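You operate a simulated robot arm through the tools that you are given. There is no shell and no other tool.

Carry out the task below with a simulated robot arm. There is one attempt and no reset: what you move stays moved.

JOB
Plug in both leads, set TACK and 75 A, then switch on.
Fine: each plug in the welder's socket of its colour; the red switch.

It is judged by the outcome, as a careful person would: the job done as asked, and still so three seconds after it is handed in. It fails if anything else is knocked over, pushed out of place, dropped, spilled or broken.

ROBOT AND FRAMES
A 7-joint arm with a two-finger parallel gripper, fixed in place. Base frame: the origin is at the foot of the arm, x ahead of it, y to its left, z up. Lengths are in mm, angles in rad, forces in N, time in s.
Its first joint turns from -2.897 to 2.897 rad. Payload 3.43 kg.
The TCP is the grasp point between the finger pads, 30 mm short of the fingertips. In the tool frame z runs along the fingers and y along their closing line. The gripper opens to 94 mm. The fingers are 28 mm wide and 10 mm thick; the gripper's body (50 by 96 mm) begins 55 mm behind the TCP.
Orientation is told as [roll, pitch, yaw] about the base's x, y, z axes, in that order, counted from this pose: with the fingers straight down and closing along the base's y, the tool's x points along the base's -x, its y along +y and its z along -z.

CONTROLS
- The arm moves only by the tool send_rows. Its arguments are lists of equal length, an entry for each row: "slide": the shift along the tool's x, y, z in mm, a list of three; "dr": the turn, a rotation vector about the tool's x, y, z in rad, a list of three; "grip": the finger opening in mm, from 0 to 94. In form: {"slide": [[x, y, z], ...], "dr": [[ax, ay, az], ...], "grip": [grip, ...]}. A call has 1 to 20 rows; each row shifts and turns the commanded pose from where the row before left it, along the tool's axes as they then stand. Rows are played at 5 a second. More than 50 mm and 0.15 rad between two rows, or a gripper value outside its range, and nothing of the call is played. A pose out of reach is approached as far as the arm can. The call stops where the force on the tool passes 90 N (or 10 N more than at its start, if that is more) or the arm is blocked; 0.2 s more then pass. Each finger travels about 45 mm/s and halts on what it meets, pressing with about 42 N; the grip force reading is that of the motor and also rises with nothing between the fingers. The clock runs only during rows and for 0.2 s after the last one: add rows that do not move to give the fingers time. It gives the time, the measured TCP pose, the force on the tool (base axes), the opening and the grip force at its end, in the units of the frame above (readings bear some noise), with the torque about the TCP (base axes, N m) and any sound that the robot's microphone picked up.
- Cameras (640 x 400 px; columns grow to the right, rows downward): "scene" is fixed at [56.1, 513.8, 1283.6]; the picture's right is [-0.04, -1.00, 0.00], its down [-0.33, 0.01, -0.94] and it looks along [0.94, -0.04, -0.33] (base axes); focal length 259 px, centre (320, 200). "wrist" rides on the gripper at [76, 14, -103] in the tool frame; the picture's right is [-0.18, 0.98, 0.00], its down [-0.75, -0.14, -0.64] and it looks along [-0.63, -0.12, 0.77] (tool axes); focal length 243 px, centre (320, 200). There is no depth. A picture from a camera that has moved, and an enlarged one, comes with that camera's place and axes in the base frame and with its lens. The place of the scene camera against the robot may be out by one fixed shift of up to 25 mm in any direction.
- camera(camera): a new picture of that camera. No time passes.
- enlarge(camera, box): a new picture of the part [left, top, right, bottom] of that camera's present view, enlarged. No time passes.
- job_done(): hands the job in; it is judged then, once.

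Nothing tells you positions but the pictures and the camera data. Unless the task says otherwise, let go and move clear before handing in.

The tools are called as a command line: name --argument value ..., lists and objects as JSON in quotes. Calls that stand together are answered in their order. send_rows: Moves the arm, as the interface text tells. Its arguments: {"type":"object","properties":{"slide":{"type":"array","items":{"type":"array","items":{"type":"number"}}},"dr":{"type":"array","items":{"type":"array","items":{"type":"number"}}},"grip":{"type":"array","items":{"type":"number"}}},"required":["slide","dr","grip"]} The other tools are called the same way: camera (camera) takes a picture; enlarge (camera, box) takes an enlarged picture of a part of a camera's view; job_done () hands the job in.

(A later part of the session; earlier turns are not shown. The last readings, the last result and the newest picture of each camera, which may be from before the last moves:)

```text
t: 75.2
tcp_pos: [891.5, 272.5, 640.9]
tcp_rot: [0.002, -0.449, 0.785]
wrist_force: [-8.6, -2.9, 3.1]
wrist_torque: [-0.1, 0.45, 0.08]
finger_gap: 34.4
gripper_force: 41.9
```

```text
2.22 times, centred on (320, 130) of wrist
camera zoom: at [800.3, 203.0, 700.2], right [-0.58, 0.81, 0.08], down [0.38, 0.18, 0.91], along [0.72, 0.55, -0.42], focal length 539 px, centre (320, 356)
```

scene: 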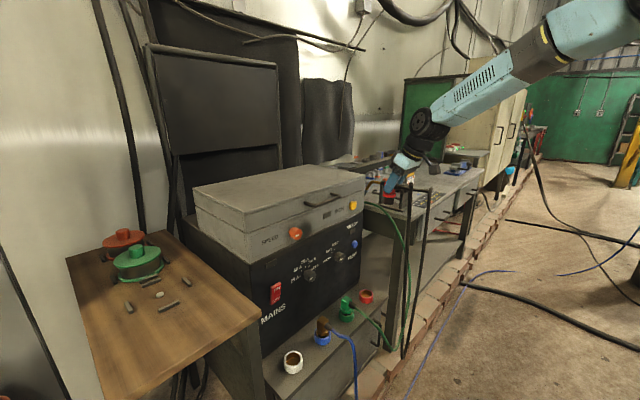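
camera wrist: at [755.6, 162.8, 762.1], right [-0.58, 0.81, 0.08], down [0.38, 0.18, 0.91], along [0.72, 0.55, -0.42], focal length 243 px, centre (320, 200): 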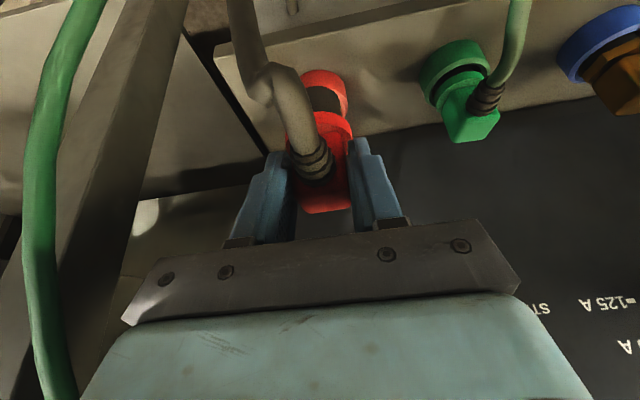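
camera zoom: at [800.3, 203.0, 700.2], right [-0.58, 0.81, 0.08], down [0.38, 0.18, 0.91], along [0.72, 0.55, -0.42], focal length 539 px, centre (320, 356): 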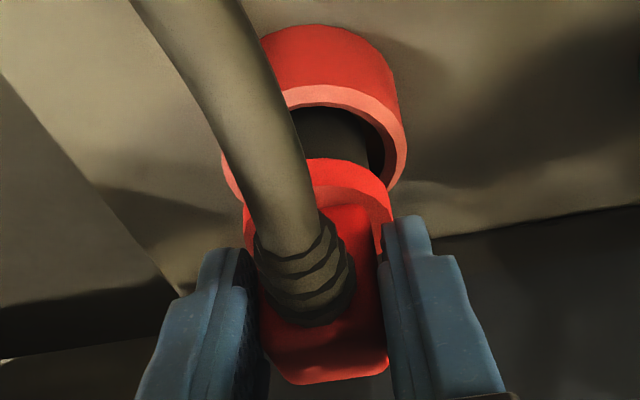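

The plug is in the ring with a light side contact on the panel side. I'll relieve it slightly outward and continue down.

send_rows --slide '[[1.5, 1.0, -0.7], [0, 0, 0], [0, 0, 0]]' --dr '[[0, 0, 0], [0, 0, 0], [0, 0, 0]]' --grip '[20, 20, 20]'

send_rows --slide '[[1.7, 0, 3.6], [1.7, 0, 3.6], [0, 0, 0], [0, 0, 0]]' --dr '[[0, 0, 0], [0, 0, 0], [0, 0, 0], [0, 0, 0]]' --grip '[20, 20, 20, 20]'

```text
t: 76.0
tcp_pos: [889.1, 272.4, 640.6]
tcp_rot: [0.0, -0.449, 0.785]
wrist_force: [0.6, 0.5, -0.9]
wrist_torque: [0.03, -0.01, 0.0]
finger_gap: 34.7
gripper_force: 41.8
```

```text
t: 77.0
tcp_pos: [889.9, 273.4, 633.4]
tcp_rot: [0.0, -0.447, 0.785]
wrist_force: [-2.0, 0.3, 0.4]
wrist_torque: [0.04, 0.07, 0.03]
finger_gap: 34.6
gripper_force: 41.9
```

send_rows --slide '[[1.1, 0.4, 1.5], [1.3, 0, 2.7], [0.4, 0, 0.9], [0, 0, 0], [0, 0, 0]]' --dr '[[0, 0, 0], [0, 0, 0], [0, 0, 0], [0, 0, 0], [0, 0, 0]]' --grip '[20, 20, 20, 20, 20]'

enlarge --camera "wrist" --box '[240, 40, 400, 220]'

```text
t: 78.2
tcp_pos: [888.5, 272.8, 629.3]
tcp_rot: [-0.002, -0.455, 0.788]
wrist_force: [-3.8, -2.5, 45.4]
wrist_torque: [0.34, -0.54, 0.02]
finger_gap: 34.4
gripper_force: 42.0
```

```text
2.22 times, centred on (320, 130) of wrist
camera zoom: at [799.2, 203.4, 688.8], right [-0.58, 0.81, 0.08], down [0.38, 0.18, 0.91], along [0.72, 0.56, -0.41], focal length 539 px, centre (320, 356)
```

zoom: 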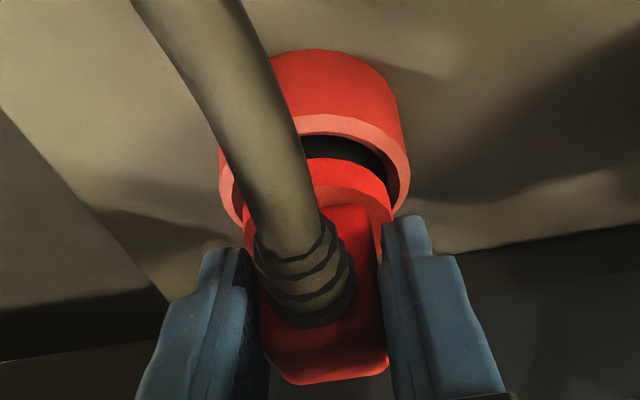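

The red plug is bottomed at the same depth as the green. I'll unload, release and retreat along the tool axis.

send_rows --slide '[[-0.9, 0, -1.9], [0, 0, 0], [0, 0, 0], [0, 0, 0], [0, 0, 0], [0, 0, -20], [0, 0, -30], [0, 0, -40], [0, 0, -40], [0, 0, 0], [0, 0, 0]]' --dr '[[0, 0, 0], [0, 0, 0], [0, 0, 0], [0, 0, 0], [0, 0, 0], [0, 0, 0], [0, 0, 0], [0, 0, 0], [0, 0, 0], [0, 0, 0], [0, 0, 0]]' --grip '[10, 40, 60, 62, 62, 62, 62, 62, 62, 62, 62]'

camera --camera "wrist"

enlarge --camera "scene" --box '[300, 220, 440, 360]'

```text
t: 80.6
tcp_pos: [850.0, 235.0, 744.8]
tcp_rot: [0.001, -0.449, 0.784]
wrist_force: [0.4, 0.5, 0.1]
wrist_torque: [0.03, 0.03, 0.01]
finger_gap: 61.9
gripper_force: 0.0
```

```text
taken
camera wrist: at [758.8, 165.0, 804.5], right [-0.58, 0.81, 0.08], down [0.38, 0.18, 0.91], along [0.72, 0.55, -0.42], focal length 243 px, centre (320, 200)
```

wrist: 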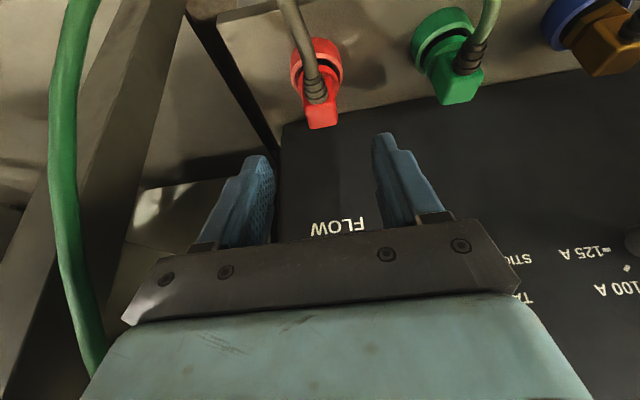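

```text
2.86 times, centred on (370, 290) of scene
camera zoom: at [56.1, 513.8, 1283.6], right [-0.04, -1.0, 0.0], down [-0.33, 0.01, -0.94], along [0.94, -0.04, -0.33], focal length 740 px, centre (177, -57)
```

zoom: 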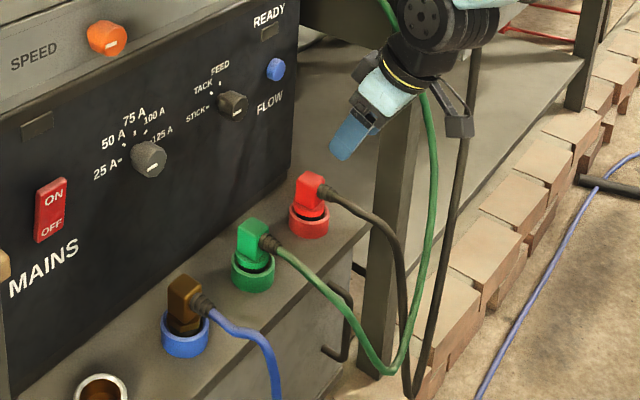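

Both plugs are seated in their sockets. Next are the knobs: I'll back off, move in front of the amp knob and turn the tool horizontal, facing the panel.

send_rows --slide '[[18.5, 0, -42], [18.5, 0, -42], [0, 43.5, 0], [0, 43.5, 0], [0, 43.5, 0], [0, 43.5, 0], [0, 43.5, 0], [0, 43.5, 0], [0, 0, 0], [0, 0, 0], [0, 0, 0], [0, 0, 0], [0, 0, 0], [0, 0, 0], [0, 0, 0], [0, 0, 0], [0, 0, 0], [0, 0, 0]]' --dr '[[0, 0, 0], [0, 0, 0], [0, 0, 0], [0, 0, 0], [0, 0, 0], [0, 0, 0], [0, 0, 0], [0, 0, 0], [0, -0.14, 0], [0, -0.14, 0], [0, -0.14, 0], [0, -0.14, 0], [0, -0.14, 0], [0, -0.14, 0], [0, -0.14, 0], [0, -0.14, 0], [0, 0, 0], [0, 0, 0]]' --grip '[62, 62, 62, 62, 62, 62, 62, 62, 62, 62, 62, 62, 62, 62, 62, 62, 62, 62]'

camera --camera "wrist"

camera --camera "scene"

```text
t: 84.4
tcp_pos: [614.5, 368.5, 805.6]
tcp_rot: [0.45, -1.57, 0.335]
wrist_force: [-1.2, 0.1, -0.4]
wrist_torque: [-0.01, 0.0, 0.01]
finger_gap: 62.0
gripper_force: 0.0
```

```text
taken
camera wrist: at [532.6, 306.5, 729.5], right [-0.7, 0.69, 0.18], down [-0.35, -0.55, 0.75], along [0.63, 0.46, 0.63], focal length 243 px, centre (320, 200)
```

wrist: 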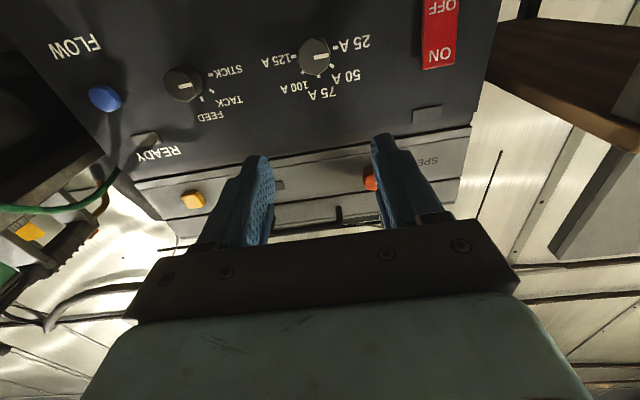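

```text
taken
```

scene: 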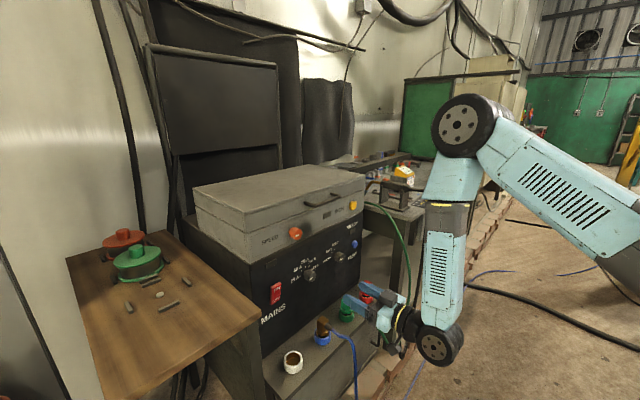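

This gives an excellent frontal view. I'll enlarge the knobs and switch.

enlarge --camera "wrist" --box '[240, 20, 400, 120]'

enlarge --camera "wrist" --box '[120, 40, 280, 140]'

enlarge --camera "wrist" --box '[380, 0, 520, 100]'

```text
4.00 times, centred on (320, 70) of wrist
camera zoom: at [532.6, 306.5, 729.5], right [-0.7, 0.69, 0.18], down [-0.35, -0.55, 0.75], along [0.63, 0.46, 0.63], focal length 970 px, centre (320, 720)
```

zoom: 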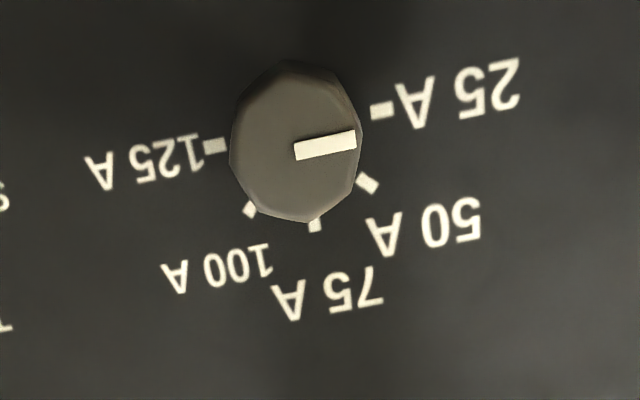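

```text
4.00 times, centred on (200, 90) of wrist
camera zoom: at [532.6, 306.5, 729.5], right [-0.7, 0.69, 0.18], down [-0.35, -0.55, 0.75], along [0.63, 0.46, 0.63], focal length 970 px, centre (800, 640)
```

zoom: 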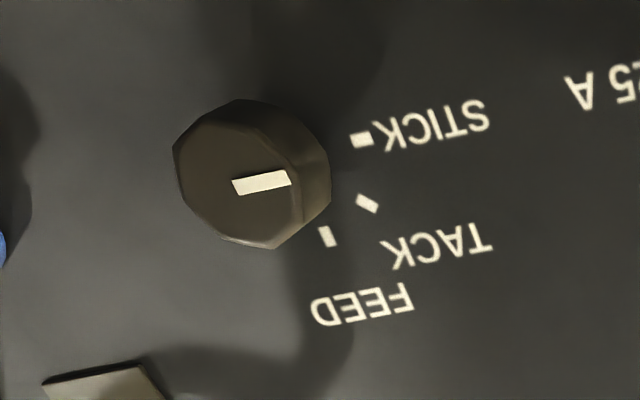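

```text
4.00 times, centred on (450, 50) of wrist
camera zoom: at [532.6, 306.5, 729.5], right [-0.7, 0.69, 0.18], down [-0.35, -0.55, 0.75], along [0.63, 0.46, 0.63], focal length 970 px, centre (-200, 800)
```

zoom: 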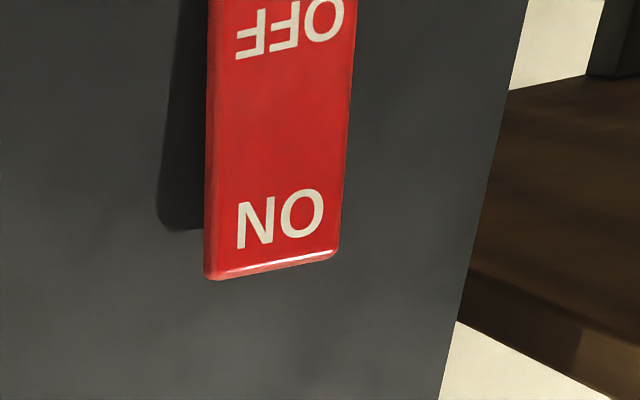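

Measurements in the tool frame:

| Item | Tool-frame position |
|---|---|
| Amp knob axis | 32 mm below the TCP, about 180 mm ahead |
| Mode knob | y = -148 |
| ON end of the switch | y = +132, x = +5 |

75 A needs a 90° clockwise turn and TACK needs 45° clockwise. I'll align with the amp knob and approach.

send_rows --slide '[[32, -0.4, 0], [0, 0, 40], [0, 0, 40], [0, 0, 30], [0, 0, 0], [0, 0, 0], [0, 0, 0]]' --dr '[[0, 0, 0], [0, 0, 0], [0, 0, 0], [0, 0, 0], [0, 0, 0], [0, 0, 0], [0, 0, 0]]' --grip '[62, 62, 62, 62, 62, 62, 62]'

camera --camera "wrist"

enlarge --camera "wrist" --box '[230, 60, 410, 200]'

camera --camera "scene"

```text
t: 86.0
tcp_pos: [694.1, 445.4, 771.8]
tcp_rot: [0.281, -1.57, 0.506]
wrist_force: [-0.2, -0.7, 1.2]
wrist_torque: [-0.05, 0.0, -0.01]
finger_gap: 62.0
gripper_force: 0.1
```

```text
taken
camera wrist: at [611.6, 382.8, 696.2], right [-0.7, 0.69, 0.18], down [-0.35, -0.55, 0.75], along [0.63, 0.46, 0.63], focal length 243 px, centre (320, 200)
```

wrist: 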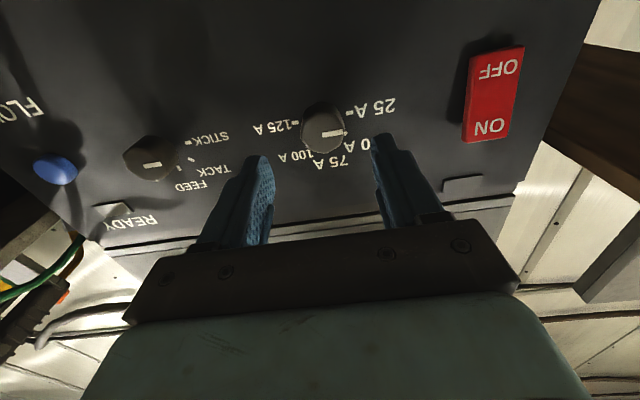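

```text
2.86 times, centred on (320, 130) of wrist
camera zoom: at [611.6, 382.8, 696.2], right [-0.7, 0.69, 0.18], down [-0.35, -0.55, 0.75], along [0.63, 0.46, 0.63], focal length 693 px, centre (320, 400)
```

zoom: 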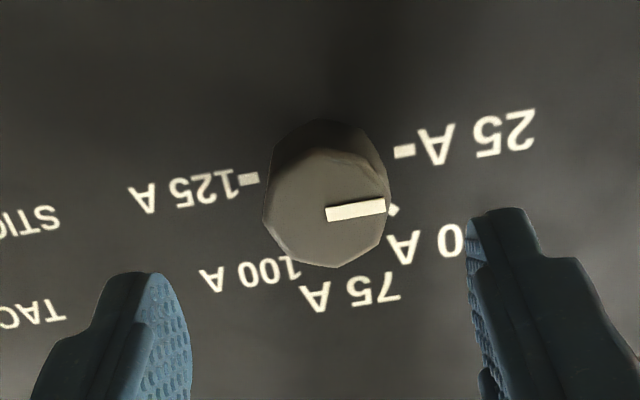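

```text
taken
```

scene: 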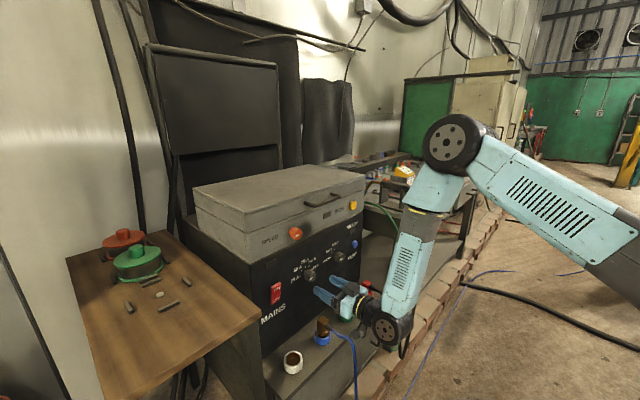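

It is aligned to about 1.5 mm. I'll fine-adjust and move in so the fingers straddle the knob.

send_rows --slide '[[-1.5, 1.4, 20], [0, 0, 20], [0, 0, 15], [0, 0, 0], [0, 0, 0]]' --dr '[[0, 0, 0], [0, 0, 0], [0, 0, 0], [0, 0, 0], [0, 0, 0]]' --grip '[62, 62, 62, 62, 62]'

enlarge --camera "wrist" --box '[230, 80, 410, 220]'

enlarge --camera "scene" --box '[260, 230, 400, 350]'

```text
t: 87.2
tcp_pos: [730.3, 486.3, 774.7]
tcp_rot: [0.279, -1.568, 0.506]
wrist_force: [-0.2, -0.3, -0.3]
wrist_torque: [0.01, 0.0, -0.01]
finger_gap: 61.8
gripper_force: 0.0
```

```text
2.86 times, centred on (320, 150) of wrist
camera zoom: at [648.1, 424.3, 699.1], right [-0.7, 0.69, 0.18], down [-0.35, -0.55, 0.75], along [0.63, 0.46, 0.63], focal length 693 px, centre (320, 343)
```

zoom: 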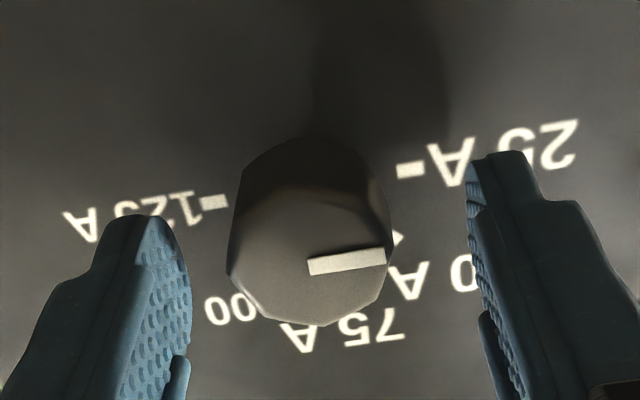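

```text
3.33 times, centred on (330, 290) of scene
camera zoom: at [56.1, 513.8, 1283.6], right [-0.04, -1.0, 0.0], down [-0.33, 0.01, -0.94], along [0.94, -0.04, -0.33], focal length 863 px, centre (287, -100)
```

zoom: 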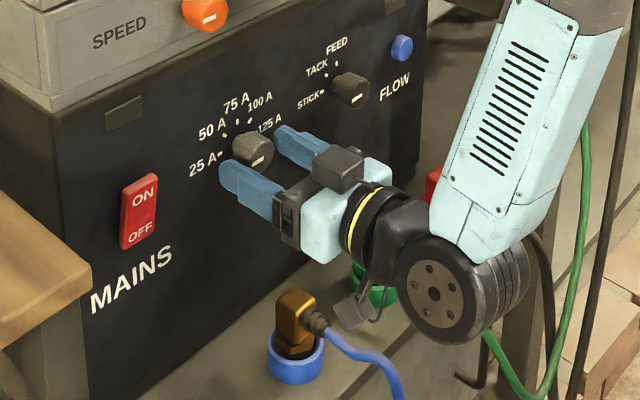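

The knob lies between the fingers. I'll correct 2 mm sideways, go in 8 mm more, and close gently.

send_rows --slide '[[0.5, -2.0, 4], [0, 0, 4], [0, 0, 0], [0, 0, 0], [0, 0, 0], [0, 0, 0], [0, 0, 0]]' --dr '[[0, 0, 0], [0, 0, 0], [0, 0, 0], [0, 0, 0], [0, 0, 0], [0, 0, 0], [0, 0, 0]]' --grip '[62, 62, 50, 40, 30, 20, 20]'

enlarge --camera "wrist" --box '[230, 80, 410, 220]'

```text
t: 88.8
tcp_pos: [738.4, 490.8, 773.9]
tcp_rot: [0.254, -1.568, 0.533]
wrist_force: [0.7, 0.7, -1.2]
wrist_torque: [0.02, 0.0, 0.03]
finger_gap: 33.5
gripper_force: 44.9
```

```text
2.86 times, centred on (320, 150) of wrist
camera zoom: at [655.4, 428.3, 698.1], right [-0.7, 0.69, 0.18], down [-0.35, -0.55, 0.75], along [0.63, 0.46, 0.63], focal length 693 px, centre (320, 343)
```

zoom: 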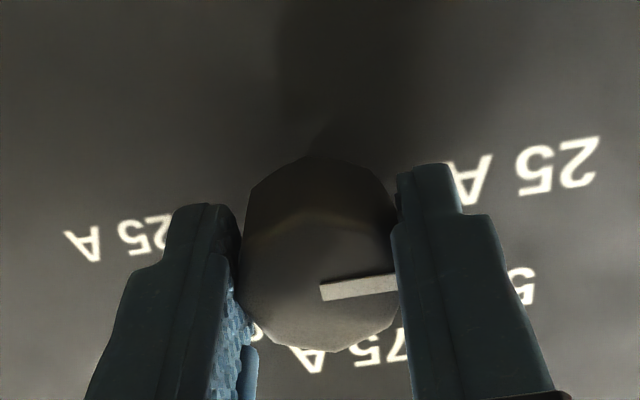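

The knob is gripped at 33.5 mm. I'll twist clockwise about 0.43 rad first to verify direction and response.

send_rows --slide '[[0, 0, 0], [0, 0, 0], [0, 0, 0], [0, 0, 0], [0, 0, 0]]' --dr '[[0, 0, 0.1309], [0, 0, 0.1309], [0, 0, 0.1309], [0, 0, 0], [0, 0, 0]]' --grip '[20, 20, 20, 20, 20]'

enlarge --camera "wrist" --box '[230, 80, 410, 220]'

enlarge --camera "scene" --box '[260, 230, 400, 350]'

```text
t: 90.0
tcp_pos: [738.1, 491.4, 773.6]
tcp_rot: [1.564, -1.177, -0.779]
wrist_force: [-2.2, -0.3, -2.1]
wrist_torque: [-0.17, 0.18, 0.02]
finger_gap: 33.4
gripper_force: 44.8
```

```text
2.86 times, centred on (320, 150) of wrist
camera zoom: at [635.2, 448.4, 709.6], right [-0.59, 0.59, 0.55], down [-0.16, -0.75, 0.64], along [0.79, 0.3, 0.54], focal length 693 px, centre (320, 343)
```

zoom: 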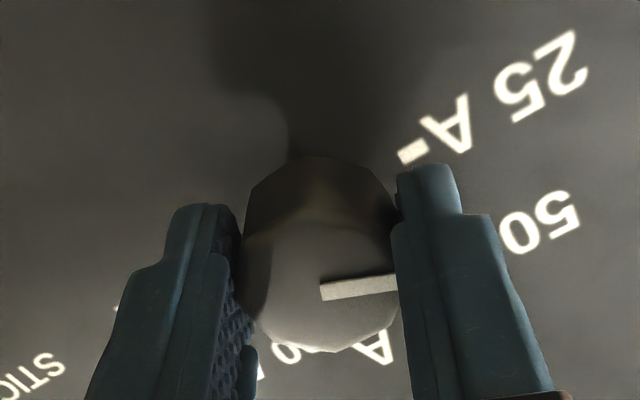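

```text
3.33 times, centred on (330, 290) of scene
camera zoom: at [56.1, 513.8, 1283.6], right [-0.04, -1.0, 0.0], down [-0.33, 0.01, -0.94], along [0.94, -0.04, -0.33], focal length 863 px, centre (287, -100)
```

zoom: 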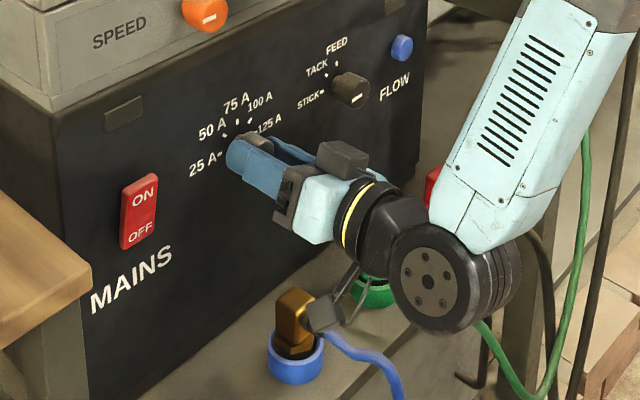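

The knob turns with the gripper in the right direction. I'll complete the 90°.

send_rows --slide '[[0, 0, 0], [0, 0, 0], [0, 0, 0], [0, 0, 0], [0, 0, 0], [0, 0, 0], [0, 0, 0], [0, 0, 0], [0, 0, 0], [0, 0, 0], [0, 0, 0]]' --dr '[[0, 0, 0.1309], [0, 0, 0.1309], [0, 0, 0.1309], [0, 0, 0.1309], [0, 0, 0.1309], [0, 0, 0.1309], [0, 0, 0.1309], [0, 0, 0.1309], [0, 0, 0.1309], [0, 0, 0], [0, 0, 0]]' --grip '[20, 20, 20, 20, 20, 20, 20, 20, 20, 20, 20]'

enlarge --camera "wrist" --box '[230, 80, 410, 220]'

enlarge --camera "scene" --box '[260, 230, 400, 350]'

```text
t: 92.4
tcp_pos: [737.0, 490.8, 774.6]
tcp_rot: [1.573, 0.001, -0.786]
wrist_force: [5.2, 20.7, 24.4]
wrist_torque: [0.46, -0.48, 0.5]
finger_gap: 33.7
gripper_force: 44.8
```

```text
2.86 times, centred on (320, 150) of wrist
camera zoom: at [611.2, 472.6, 789.1], right [0.13, -0.13, 0.98], down [0.08, -0.99, -0.14], along [0.99, 0.1, -0.12], focal length 693 px, centre (320, 343)
```

zoom: 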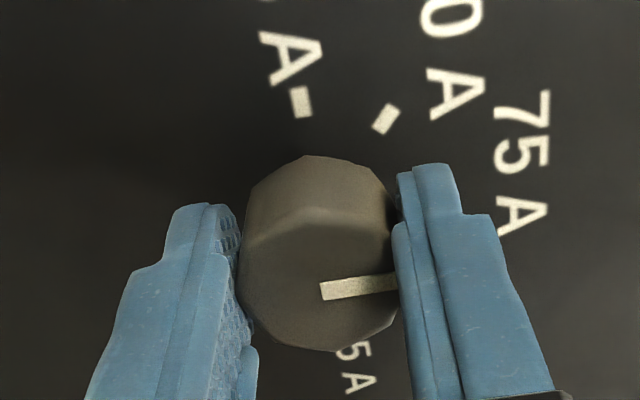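

```text
3.33 times, centred on (330, 290) of scene
camera zoom: at [56.1, 513.8, 1283.6], right [-0.04, -1.0, 0.0], down [-0.33, 0.01, -0.94], along [0.94, -0.04, -0.33], focal length 863 px, centre (287, -100)
```

zoom: 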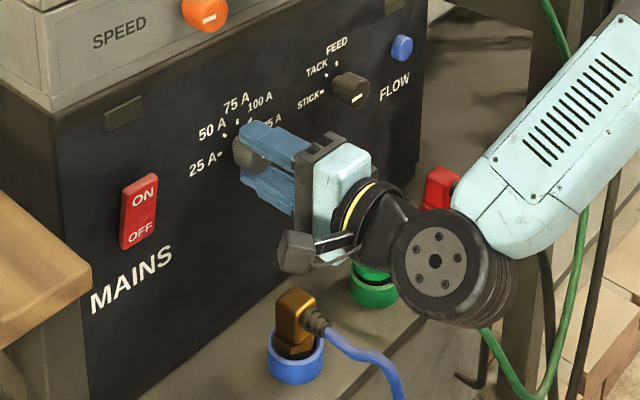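

The mark should now be at 75 A. I'll release, back straight off and check.

send_rows --slide '[[0, 0, 0], [0, 0, 0], [0, 0, 0], [0, 0, -20], [0, 0, -30], [0, 0, -40], [0, 0, 0], [0, 0, 0]]' --dr '[[0, 0, 0], [0, 0, 0], [0, 0, 0], [0, 0, 0], [0, 0, 0], [0, 0, 0], [0, 0, 0], [0, 0, 0]]' --grip '[45, 60, 62, 62, 62, 62, 62, 62]'

camera --camera "wrist"

enlarge --camera "wrist" --box '[230, 40, 410, 180]'

enlarge --camera "scene" --box '[260, 230, 380, 330]'

```text
t: 94.2
tcp_pos: [673.2, 427.4, 774.8]
tcp_rot: [1.567, 0.001, -0.785]
wrist_force: [0.0, 0.6, -0.2]
wrist_torque: [0.03, 0.0, 0.01]
finger_gap: 62.1
gripper_force: 0.1
```

```text
taken
camera wrist: at [548.8, 408.7, 788.8], right [0.13, -0.13, 0.98], down [0.08, -0.99, -0.14], along [0.99, 0.1, -0.12], focal length 243 px, centre (320, 200)
```

wrist: 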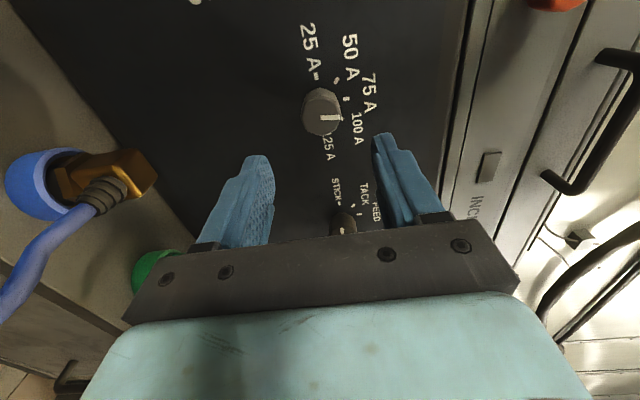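

```text
2.86 times, centred on (320, 110) of wrist
camera zoom: at [548.8, 408.7, 788.8], right [0.13, -0.13, 0.98], down [0.08, -0.99, -0.14], along [0.99, 0.1, -0.12], focal length 693 px, centre (320, 457)
```

zoom: 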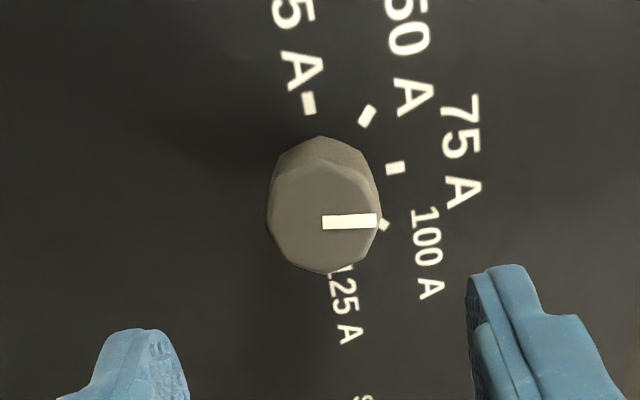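

```text
4.00 times, centred on (320, 280) of scene
camera zoom: at [56.1, 513.8, 1283.6], right [-0.04, -1.0, 0.0], down [-0.33, 0.01, -0.94], along [0.94, -0.04, -0.33], focal length 1036 px, centre (320, -120)
```

zoom: 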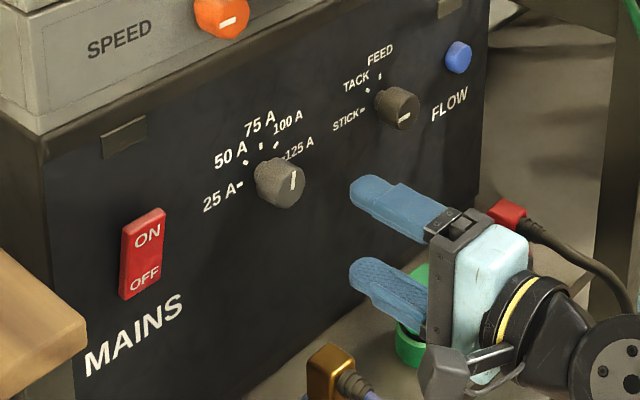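

The mark is near 75 A, but I'll measure its angle more precisely.

enlarge --camera "wrist" --box '[285, 70, 375, 140]'

enlarge --camera "scene" --box '[290, 245, 350, 295]'

```text
5.71 times, centred on (330, 105) of wrist
camera zoom: at [548.8, 408.7, 788.8], right [0.13, -0.13, 0.98], down [0.08, -0.99, -0.14], along [0.99, 0.1, -0.12], focal length 1386 px, centre (263, 743)
```

zoom: 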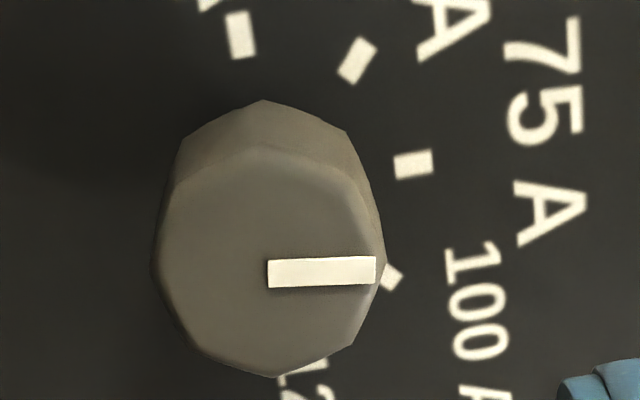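

```text
8.00 times, centred on (320, 270) of scene
camera zoom: at [56.1, 513.8, 1283.6], right [-0.04, -1.0, 0.0], down [-0.33, 0.01, -0.94], along [0.94, -0.04, -0.33], focal length 2071 px, centre (320, -360)
```

zoom: 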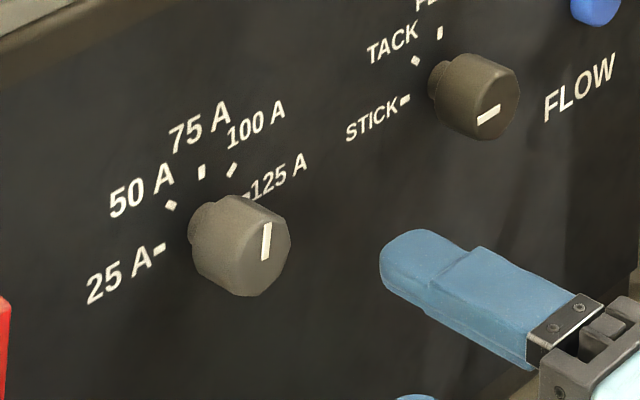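

The mark points about 7° past 75 A because the release nudged it. I'll re-centre on the knob axis, regrip and turn back about 7°.

send_rows --slide '[[2.0, 1.1, 0], [0, 0, 40], [0, 0, 30], [0, 0, 19], [0, 0, 0], [0, 0, 0], [0, 0, 0]]' --dr '[[0, 0, 0], [0, 0, 0], [0, 0, 0], [0, 0, 0], [0, 0, 0], [0, 0, 0], [0, 0, 0]]' --grip '[62, 62, 62, 62, 62, 62, 62]'

enlarge --camera "wrist" --box '[230, 80, 410, 220]'

```text
t: 95.8
tcp_pos: [734.8, 490.8, 775.3]
tcp_rot: [1.568, -0.001, -0.785]
wrist_force: [-0.8, 1.1, -0.2]
wrist_torque: [0.02, 0.0, 0.01]
finger_gap: 61.7
gripper_force: 0.1
```

```text
2.86 times, centred on (320, 150) of wrist
camera zoom: at [608.8, 471.7, 790.3], right [0.13, -0.13, 0.98], down [0.08, -0.99, -0.14], along [0.99, 0.1, -0.12], focal length 693 px, centre (320, 343)
```

zoom: 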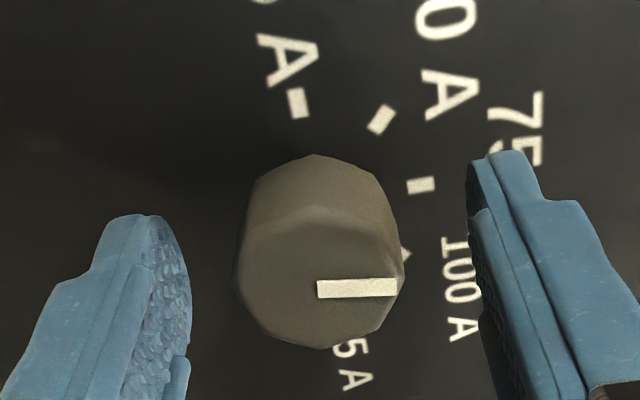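

It is well centred now. I'll close, turn back 0.125 rad, settle and look.

send_rows --slide '[[0, 0, 0], [0, 0, 0], [0, 0, 0], [0, 0, 0], [0, 0, 0]]' --dr '[[0, 0, 0], [0, 0, 0], [0, 0, 0], [0, 0, 0], [0, 0, 0]]' --grip '[50, 40, 30, 20, 20]'

enlarge --camera "wrist" --box '[260, 90, 380, 180]'

```text
t: 97.0
tcp_pos: [734.7, 490.6, 775.5]
tcp_rot: [1.567, 0.0, -0.785]
wrist_force: [0.1, -0.4, -7.5]
wrist_torque: [-0.21, 0.16, 0.03]
finger_gap: 33.3
gripper_force: 45.3
```

```text
4.44 times, centred on (320, 135) of wrist
camera zoom: at [608.8, 471.7, 789.7], right [0.13, -0.13, 0.98], down [0.08, -0.99, -0.14], along [0.99, 0.1, -0.12], focal length 1078 px, centre (320, 489)
```

zoom: 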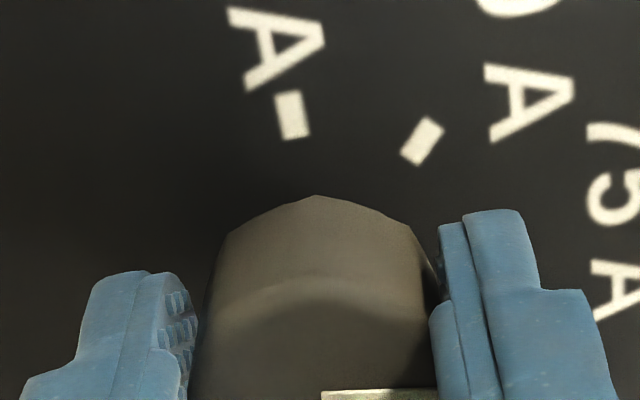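

enlarge --camera "wrist" --box '[270, 120, 370, 200]'

```text
5.00 times, centred on (320, 160) of wrist
camera zoom: at [608.8, 471.7, 789.7], right [0.13, -0.13, 0.98], down [0.08, -0.99, -0.14], along [0.99, 0.1, -0.12], focal length 1213 px, centre (320, 400)
```

zoom: 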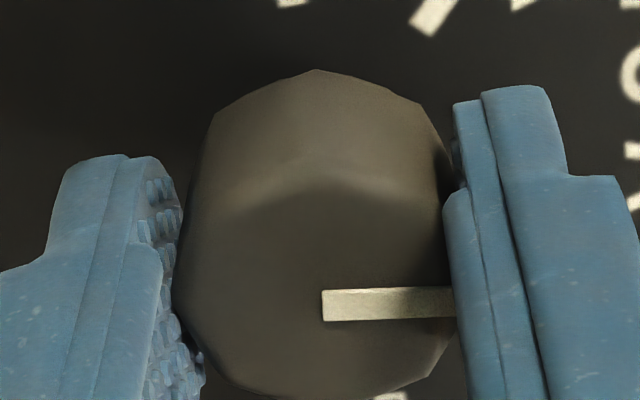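

send_rows --slide '[[0, 0, 0], [0, 0, 0], [0, 0, 0], [0, 0, 0]]' --dr '[[0, 0, -0.065], [0, 0, -0.065], [0, 0, 0], [0, 0, 0]]' --grip '[20, 20, 20, 20]'

send_rows --slide '[[0, 0, 0], [0, 0, 0], [0, 0, 0], [0, 0, 0], [0, 0, 0], [0, 0, 0], [0, 0, 0]]' --dr '[[0, 0, 0], [0, 0, 0], [0, 0, 0], [0, 0, 0], [0, 0, 0], [0, 0, 0], [0, 0, 0]]' --grip '[34, 36, 40, 50, 60, 62, 62]'

enlarge --camera "wrist" --box '[240, 80, 400, 200]'

```text
t: 98.0
tcp_pos: [734.3, 489.3, 775.1]
tcp_rot: [1.565, -0.13, -0.782]
wrist_force: [-4.2, -8.3, -15.1]
wrist_torque: [-0.34, 0.35, -0.22]
finger_gap: 33.1
gripper_force: 44.6
```

```text
t: 99.6
tcp_pos: [733.9, 490.2, 775.9]
tcp_rot: [1.57, -0.129, -0.785]
wrist_force: [-0.2, -0.1, 0.5]
wrist_torque: [-0.01, -0.04, -0.02]
finger_gap: 62.1
gripper_force: 0.1
```

```text
3.33 times, centred on (320, 140) of wrist
camera zoom: at [607.8, 472.8, 780.3], right [0.04, -0.04, 1.0], down [0.09, -1.0, -0.04], along [1.0, 0.09, -0.04], focal length 809 px, centre (320, 400)
```

zoom: 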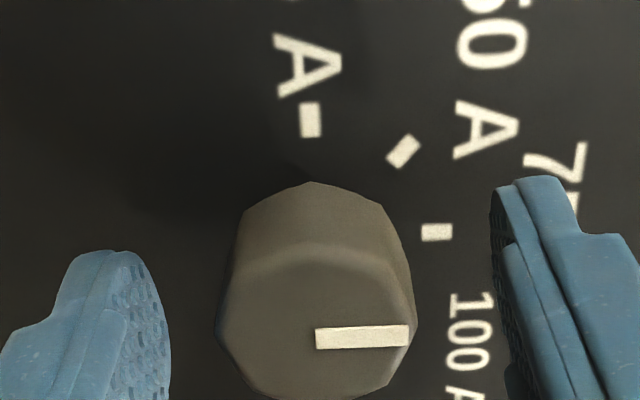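

It is now within about 1° of 75 A. I'll back off and verify.

send_rows --slide '[[0, 0, -20], [0, 0, -35], [0, 0, -40], [0, 0, -30], [0, 0, 0], [0, 0, 0]]' --dr '[[0, 0, 0], [0, 0, 0], [0, 0, 0], [0, 0, 0], [0, 0, 0], [0, 0, 0]]' --grip '[62, 62, 62, 62, 62, 62]'

enlarge --camera "wrist" --box '[280, 60, 370, 130]'

enlarge --camera "scene" --box '[290, 245, 350, 295]'

camera --camera "wrist"

```text
t: 101.0
tcp_pos: [647.0, 401.9, 775.5]
tcp_rot: [1.569, -0.131, -0.784]
wrist_force: [0.5, 0.0, 0.2]
wrist_torque: [0.0, -0.04, 0.01]
finger_gap: 61.9
gripper_force: 0.0
```

```text
5.71 times, centred on (325, 95) of wrist
camera zoom: at [520.1, 385.5, 779.6], right [0.04, -0.04, 1.0], down [0.09, -1.0, -0.04], along [1.0, 0.09, -0.04], focal length 1386 px, centre (291, 800)
```

zoom: 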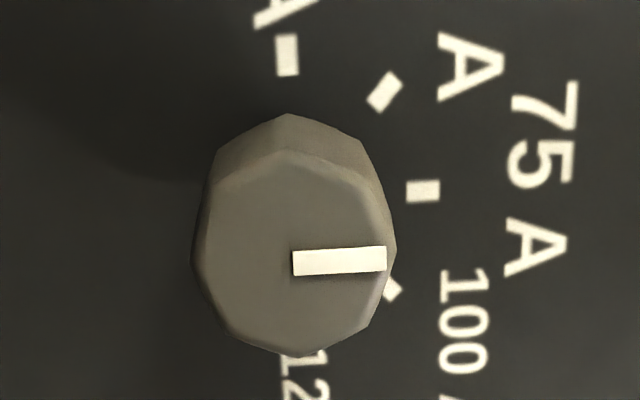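

```text
8.00 times, centred on (320, 270) of scene
camera zoom: at [56.1, 513.8, 1283.6], right [-0.04, -1.0, 0.0], down [-0.33, 0.01, -0.94], along [0.94, -0.04, -0.33], focal length 2071 px, centre (320, -360)
```

zoom: 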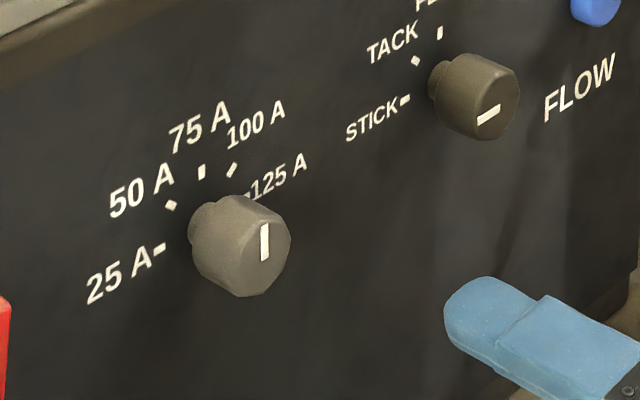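

```text
taken
camera wrist: at [520.1, 385.5, 779.6], right [0.04, -0.04, 1.0], down [0.09, -1.0, -0.04], along [1.0, 0.09, -0.04], focal length 243 px, centre (320, 200)
```

wrist: 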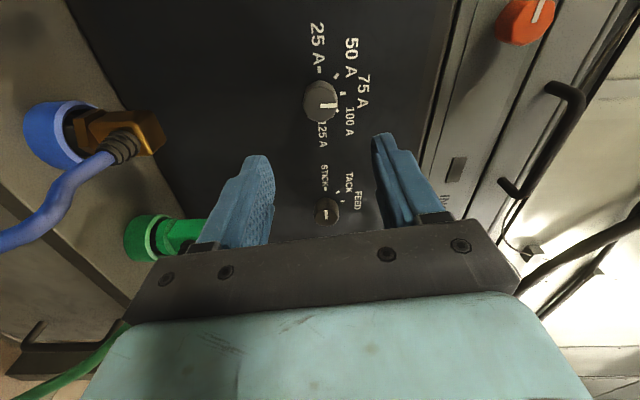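

75 A is set. Next I'll move to the mode knob, starting with the hand rotated so the 45° twist stays in the proven range.

send_rows --slide '[[0, 0, 0], [0, 0, 0], [0, 0, 0], [0, 0, 0], [0, 0, 0], [-25.9, -26.4, 0], [-25.9, -26.4, 0], [-25.9, -26.4, 0], [-25.9, -26.4, 0], [0, 0, 0], [0, 0, 0], [0, 0, 0]]' --dr '[[0, 0, -0.1312], [0, 0, -0.1312], [0, 0, -0.1312], [0, 0, -0.1312], [0, 0, -0.1312], [0, 0, 0], [0, 0, 0], [0, 0, 0], [0, 0, 0], [0, 0, 0], [0, 0, 0], [0, 0, 0]]' --grip '[62, 62, 62, 62, 62, 62, 62, 62, 62, 62, 62, 62]'

camera --camera "wrist"

enlarge --camera "wrist" --box '[270, 60, 370, 140]'

camera --camera "scene"

```text
t: 103.6
tcp_pos: [752.7, 297.1, 776.2]
tcp_rot: [1.571, -0.785, -0.783]
wrist_force: [0.4, 0.4, -0.6]
wrist_torque: [0.01, -0.02, -0.03]
finger_gap: 61.9
gripper_force: 0.1
```

```text
taken
camera wrist: at [635.2, 270.3, 732.8], right [-0.4, 0.4, 0.83], down [-0.01, -0.9, 0.43], along [0.92, 0.17, 0.36], focal length 243 px, centre (320, 200)
```

wrist: 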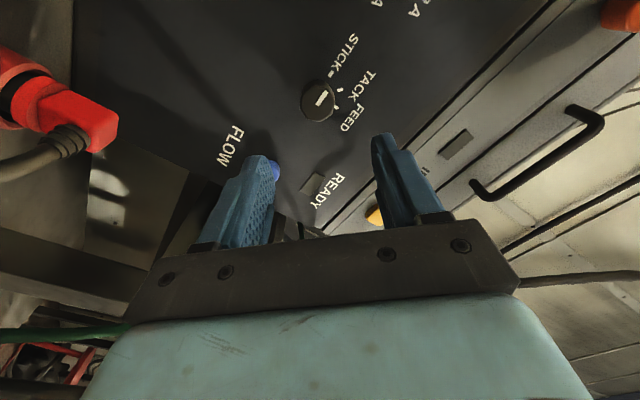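

```text
5.00 times, centred on (320, 100) of wrist
camera zoom: at [635.2, 270.3, 732.8], right [-0.4, 0.4, 0.83], down [-0.01, -0.9, 0.43], along [0.92, 0.17, 0.36], focal length 1213 px, centre (320, 700)
```

zoom: 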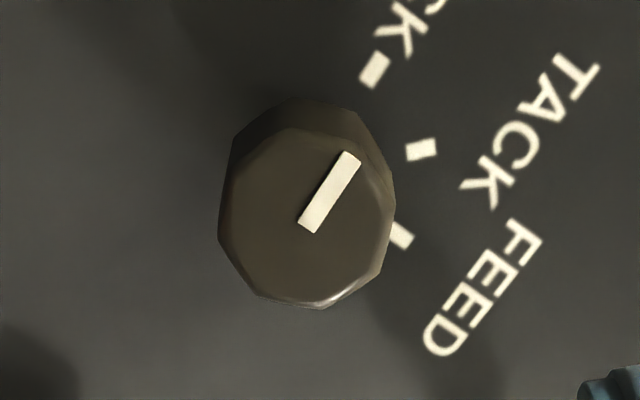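

```text
taken
```

scene: 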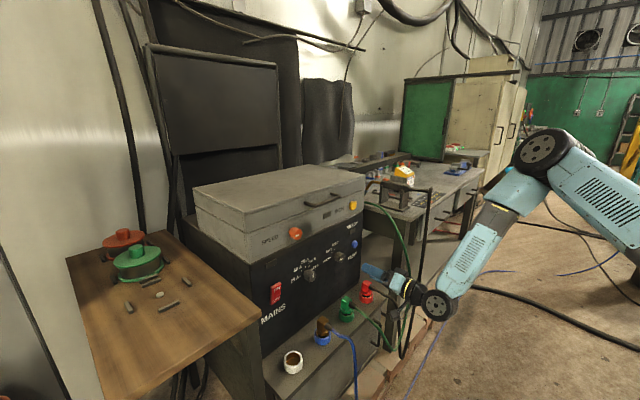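

The TACK tick lies exactly along picture-right, 45° from the mark. I'll re-centre and approach.

send_rows --slide '[[-1.1, -2.7, 0], [0, 0, 40], [0, 0, 40], [0, 0, 22], [0, 0, 0], [0, 0, 0], [0, 0, 0]]' --dr '[[0, 0, 0], [0, 0, 0], [0, 0, 0], [0, 0, 0], [0, 0, 0], [0, 0, 0], [0, 0, 0]]' --grip '[62, 62, 62, 62, 62, 62, 62]'

enlarge --camera "wrist" --box '[230, 80, 410, 220]'

```text
t: 105.2
tcp_pos: [829.6, 369.9, 771.9]
tcp_rot: [1.568, -0.786, -0.783]
wrist_force: [0.0, -0.7, -1.2]
wrist_torque: [-0.02, 0.0, 0.01]
finger_gap: 61.9
gripper_force: 0.0
```

```text
2.86 times, centred on (320, 150) of wrist
camera zoom: at [711.8, 342.1, 728.5], right [-0.4, 0.4, 0.83], down [-0.01, -0.9, 0.43], along [0.92, 0.17, 0.36], focal length 693 px, centre (320, 343)
```

zoom: 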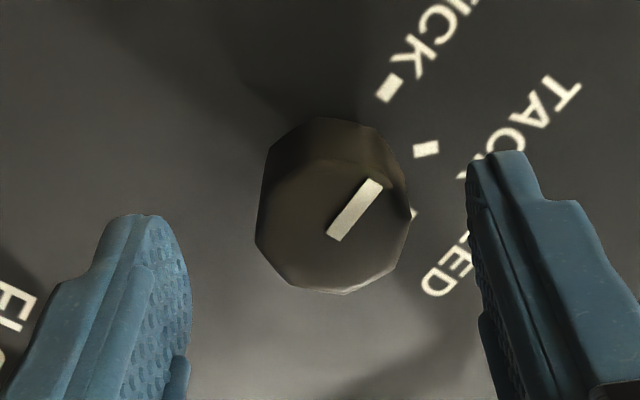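

send_rows --slide '[[-1.0, 2.9, 8], [0, 0, 10], [0, 0, 0], [0, 0, 0]]' --dr '[[0, 0, 0], [0, 0, 0], [0, 0, 0], [0, 0, 0]]' --grip '[62, 62, 62, 62]'

enlarge --camera "wrist" --box '[230, 80, 410, 220]'

```text
t: 106.2
tcp_pos: [838.1, 382.6, 775.9]
tcp_rot: [1.569, -0.785, -0.785]
wrist_force: [0.0, -0.6, 0.3]
wrist_torque: [-0.02, -0.01, -0.01]
finger_gap: 62.0
gripper_force: 0.1
```

```text
2.86 times, centred on (320, 150) of wrist
camera zoom: at [721.1, 354.8, 732.3], right [-0.4, 0.4, 0.83], down [-0.01, -0.9, 0.43], along [0.92, 0.17, 0.36], focal length 693 px, centre (320, 343)
```

zoom: 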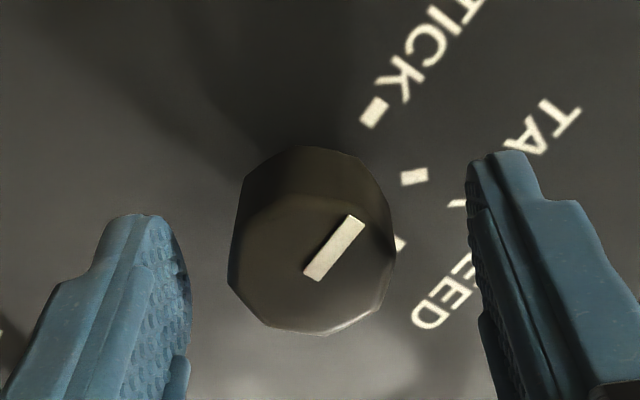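

It is nearly centred. I'll make a small correction, close, and check before twisting.

send_rows --slide '[[0, -1.3, 4], [0, 0, 0], [0, 0, 0], [0, 0, 0], [0, 0, 0], [0, 0, 0], [0, 0, 0]]' --dr '[[0, 0, 0], [0, 0, 0], [0, 0, 0], [0, 0, 0], [0, 0, 0], [0, 0, 0], [0, 0, 0]]' --grip '[62, 62, 50, 40, 30, 20, 20]'

enlarge --camera "wrist" --box '[270, 120, 370, 200]'

```text
t: 107.8
tcp_pos: [841.7, 383.5, 774.7]
tcp_rot: [1.566, -0.785, -0.782]
wrist_force: [5.5, -4.7, -9.1]
wrist_torque: [-0.24, 0.22, -0.39]
finger_gap: 33.6
gripper_force: 44.3
```

```text
5.00 times, centred on (320, 160) of wrist
camera zoom: at [724.5, 356.6, 731.0], right [-0.4, 0.4, 0.83], down [-0.01, -0.9, 0.43], along [0.92, 0.17, 0.36], focal length 1213 px, centre (320, 400)
```

zoom: 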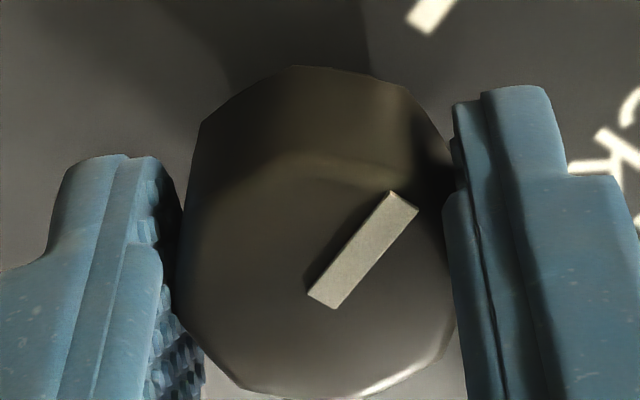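

send_rows --slide '[[0, -0.8, 0], [0, 0, 0], [0, 0, 0], [0, 0, 0], [0, 0, 0], [0, 0, 0], [0, 0, 0], [0, 0, 0], [0, 0, 0]]' --dr '[[0, 0, 0], [0, 0, 0.13], [0, 0, 0.13], [0, 0, 0.13], [0, 0, 0.13], [0, 0, 0.13], [0, 0, 0.125], [0, 0, 0], [0, 0, 0]]' --grip '[20, 20, 20, 20, 20, 20, 20, 20, 20]'

enlarge --camera "wrist" --box '[230, 80, 410, 220]'

```text
t: 109.8
tcp_pos: [842.1, 382.9, 774.8]
tcp_rot: [1.572, -0.01, -0.785]
wrist_force: [8.5, 2.6, 16.8]
wrist_torque: [0.33, -0.36, -0.24]
finger_gap: 33.3
gripper_force: 44.5
```

```text
2.86 times, centred on (320, 150) of wrist
camera zoom: at [715.8, 365.4, 788.4], right [0.12, -0.12, 0.98], down [0.08, -0.99, -0.13], along [0.99, 0.1, -0.11], focal length 693 px, centre (320, 343)
```

zoom: 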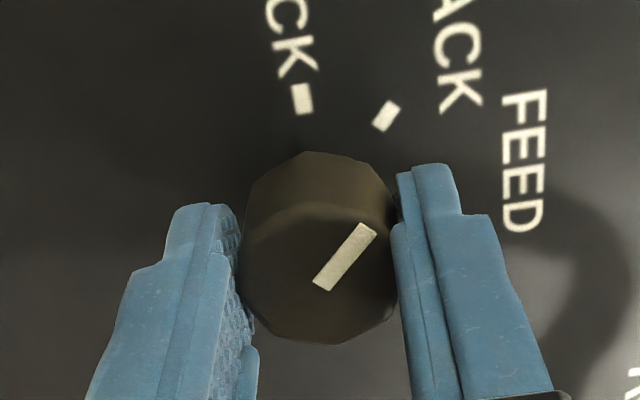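

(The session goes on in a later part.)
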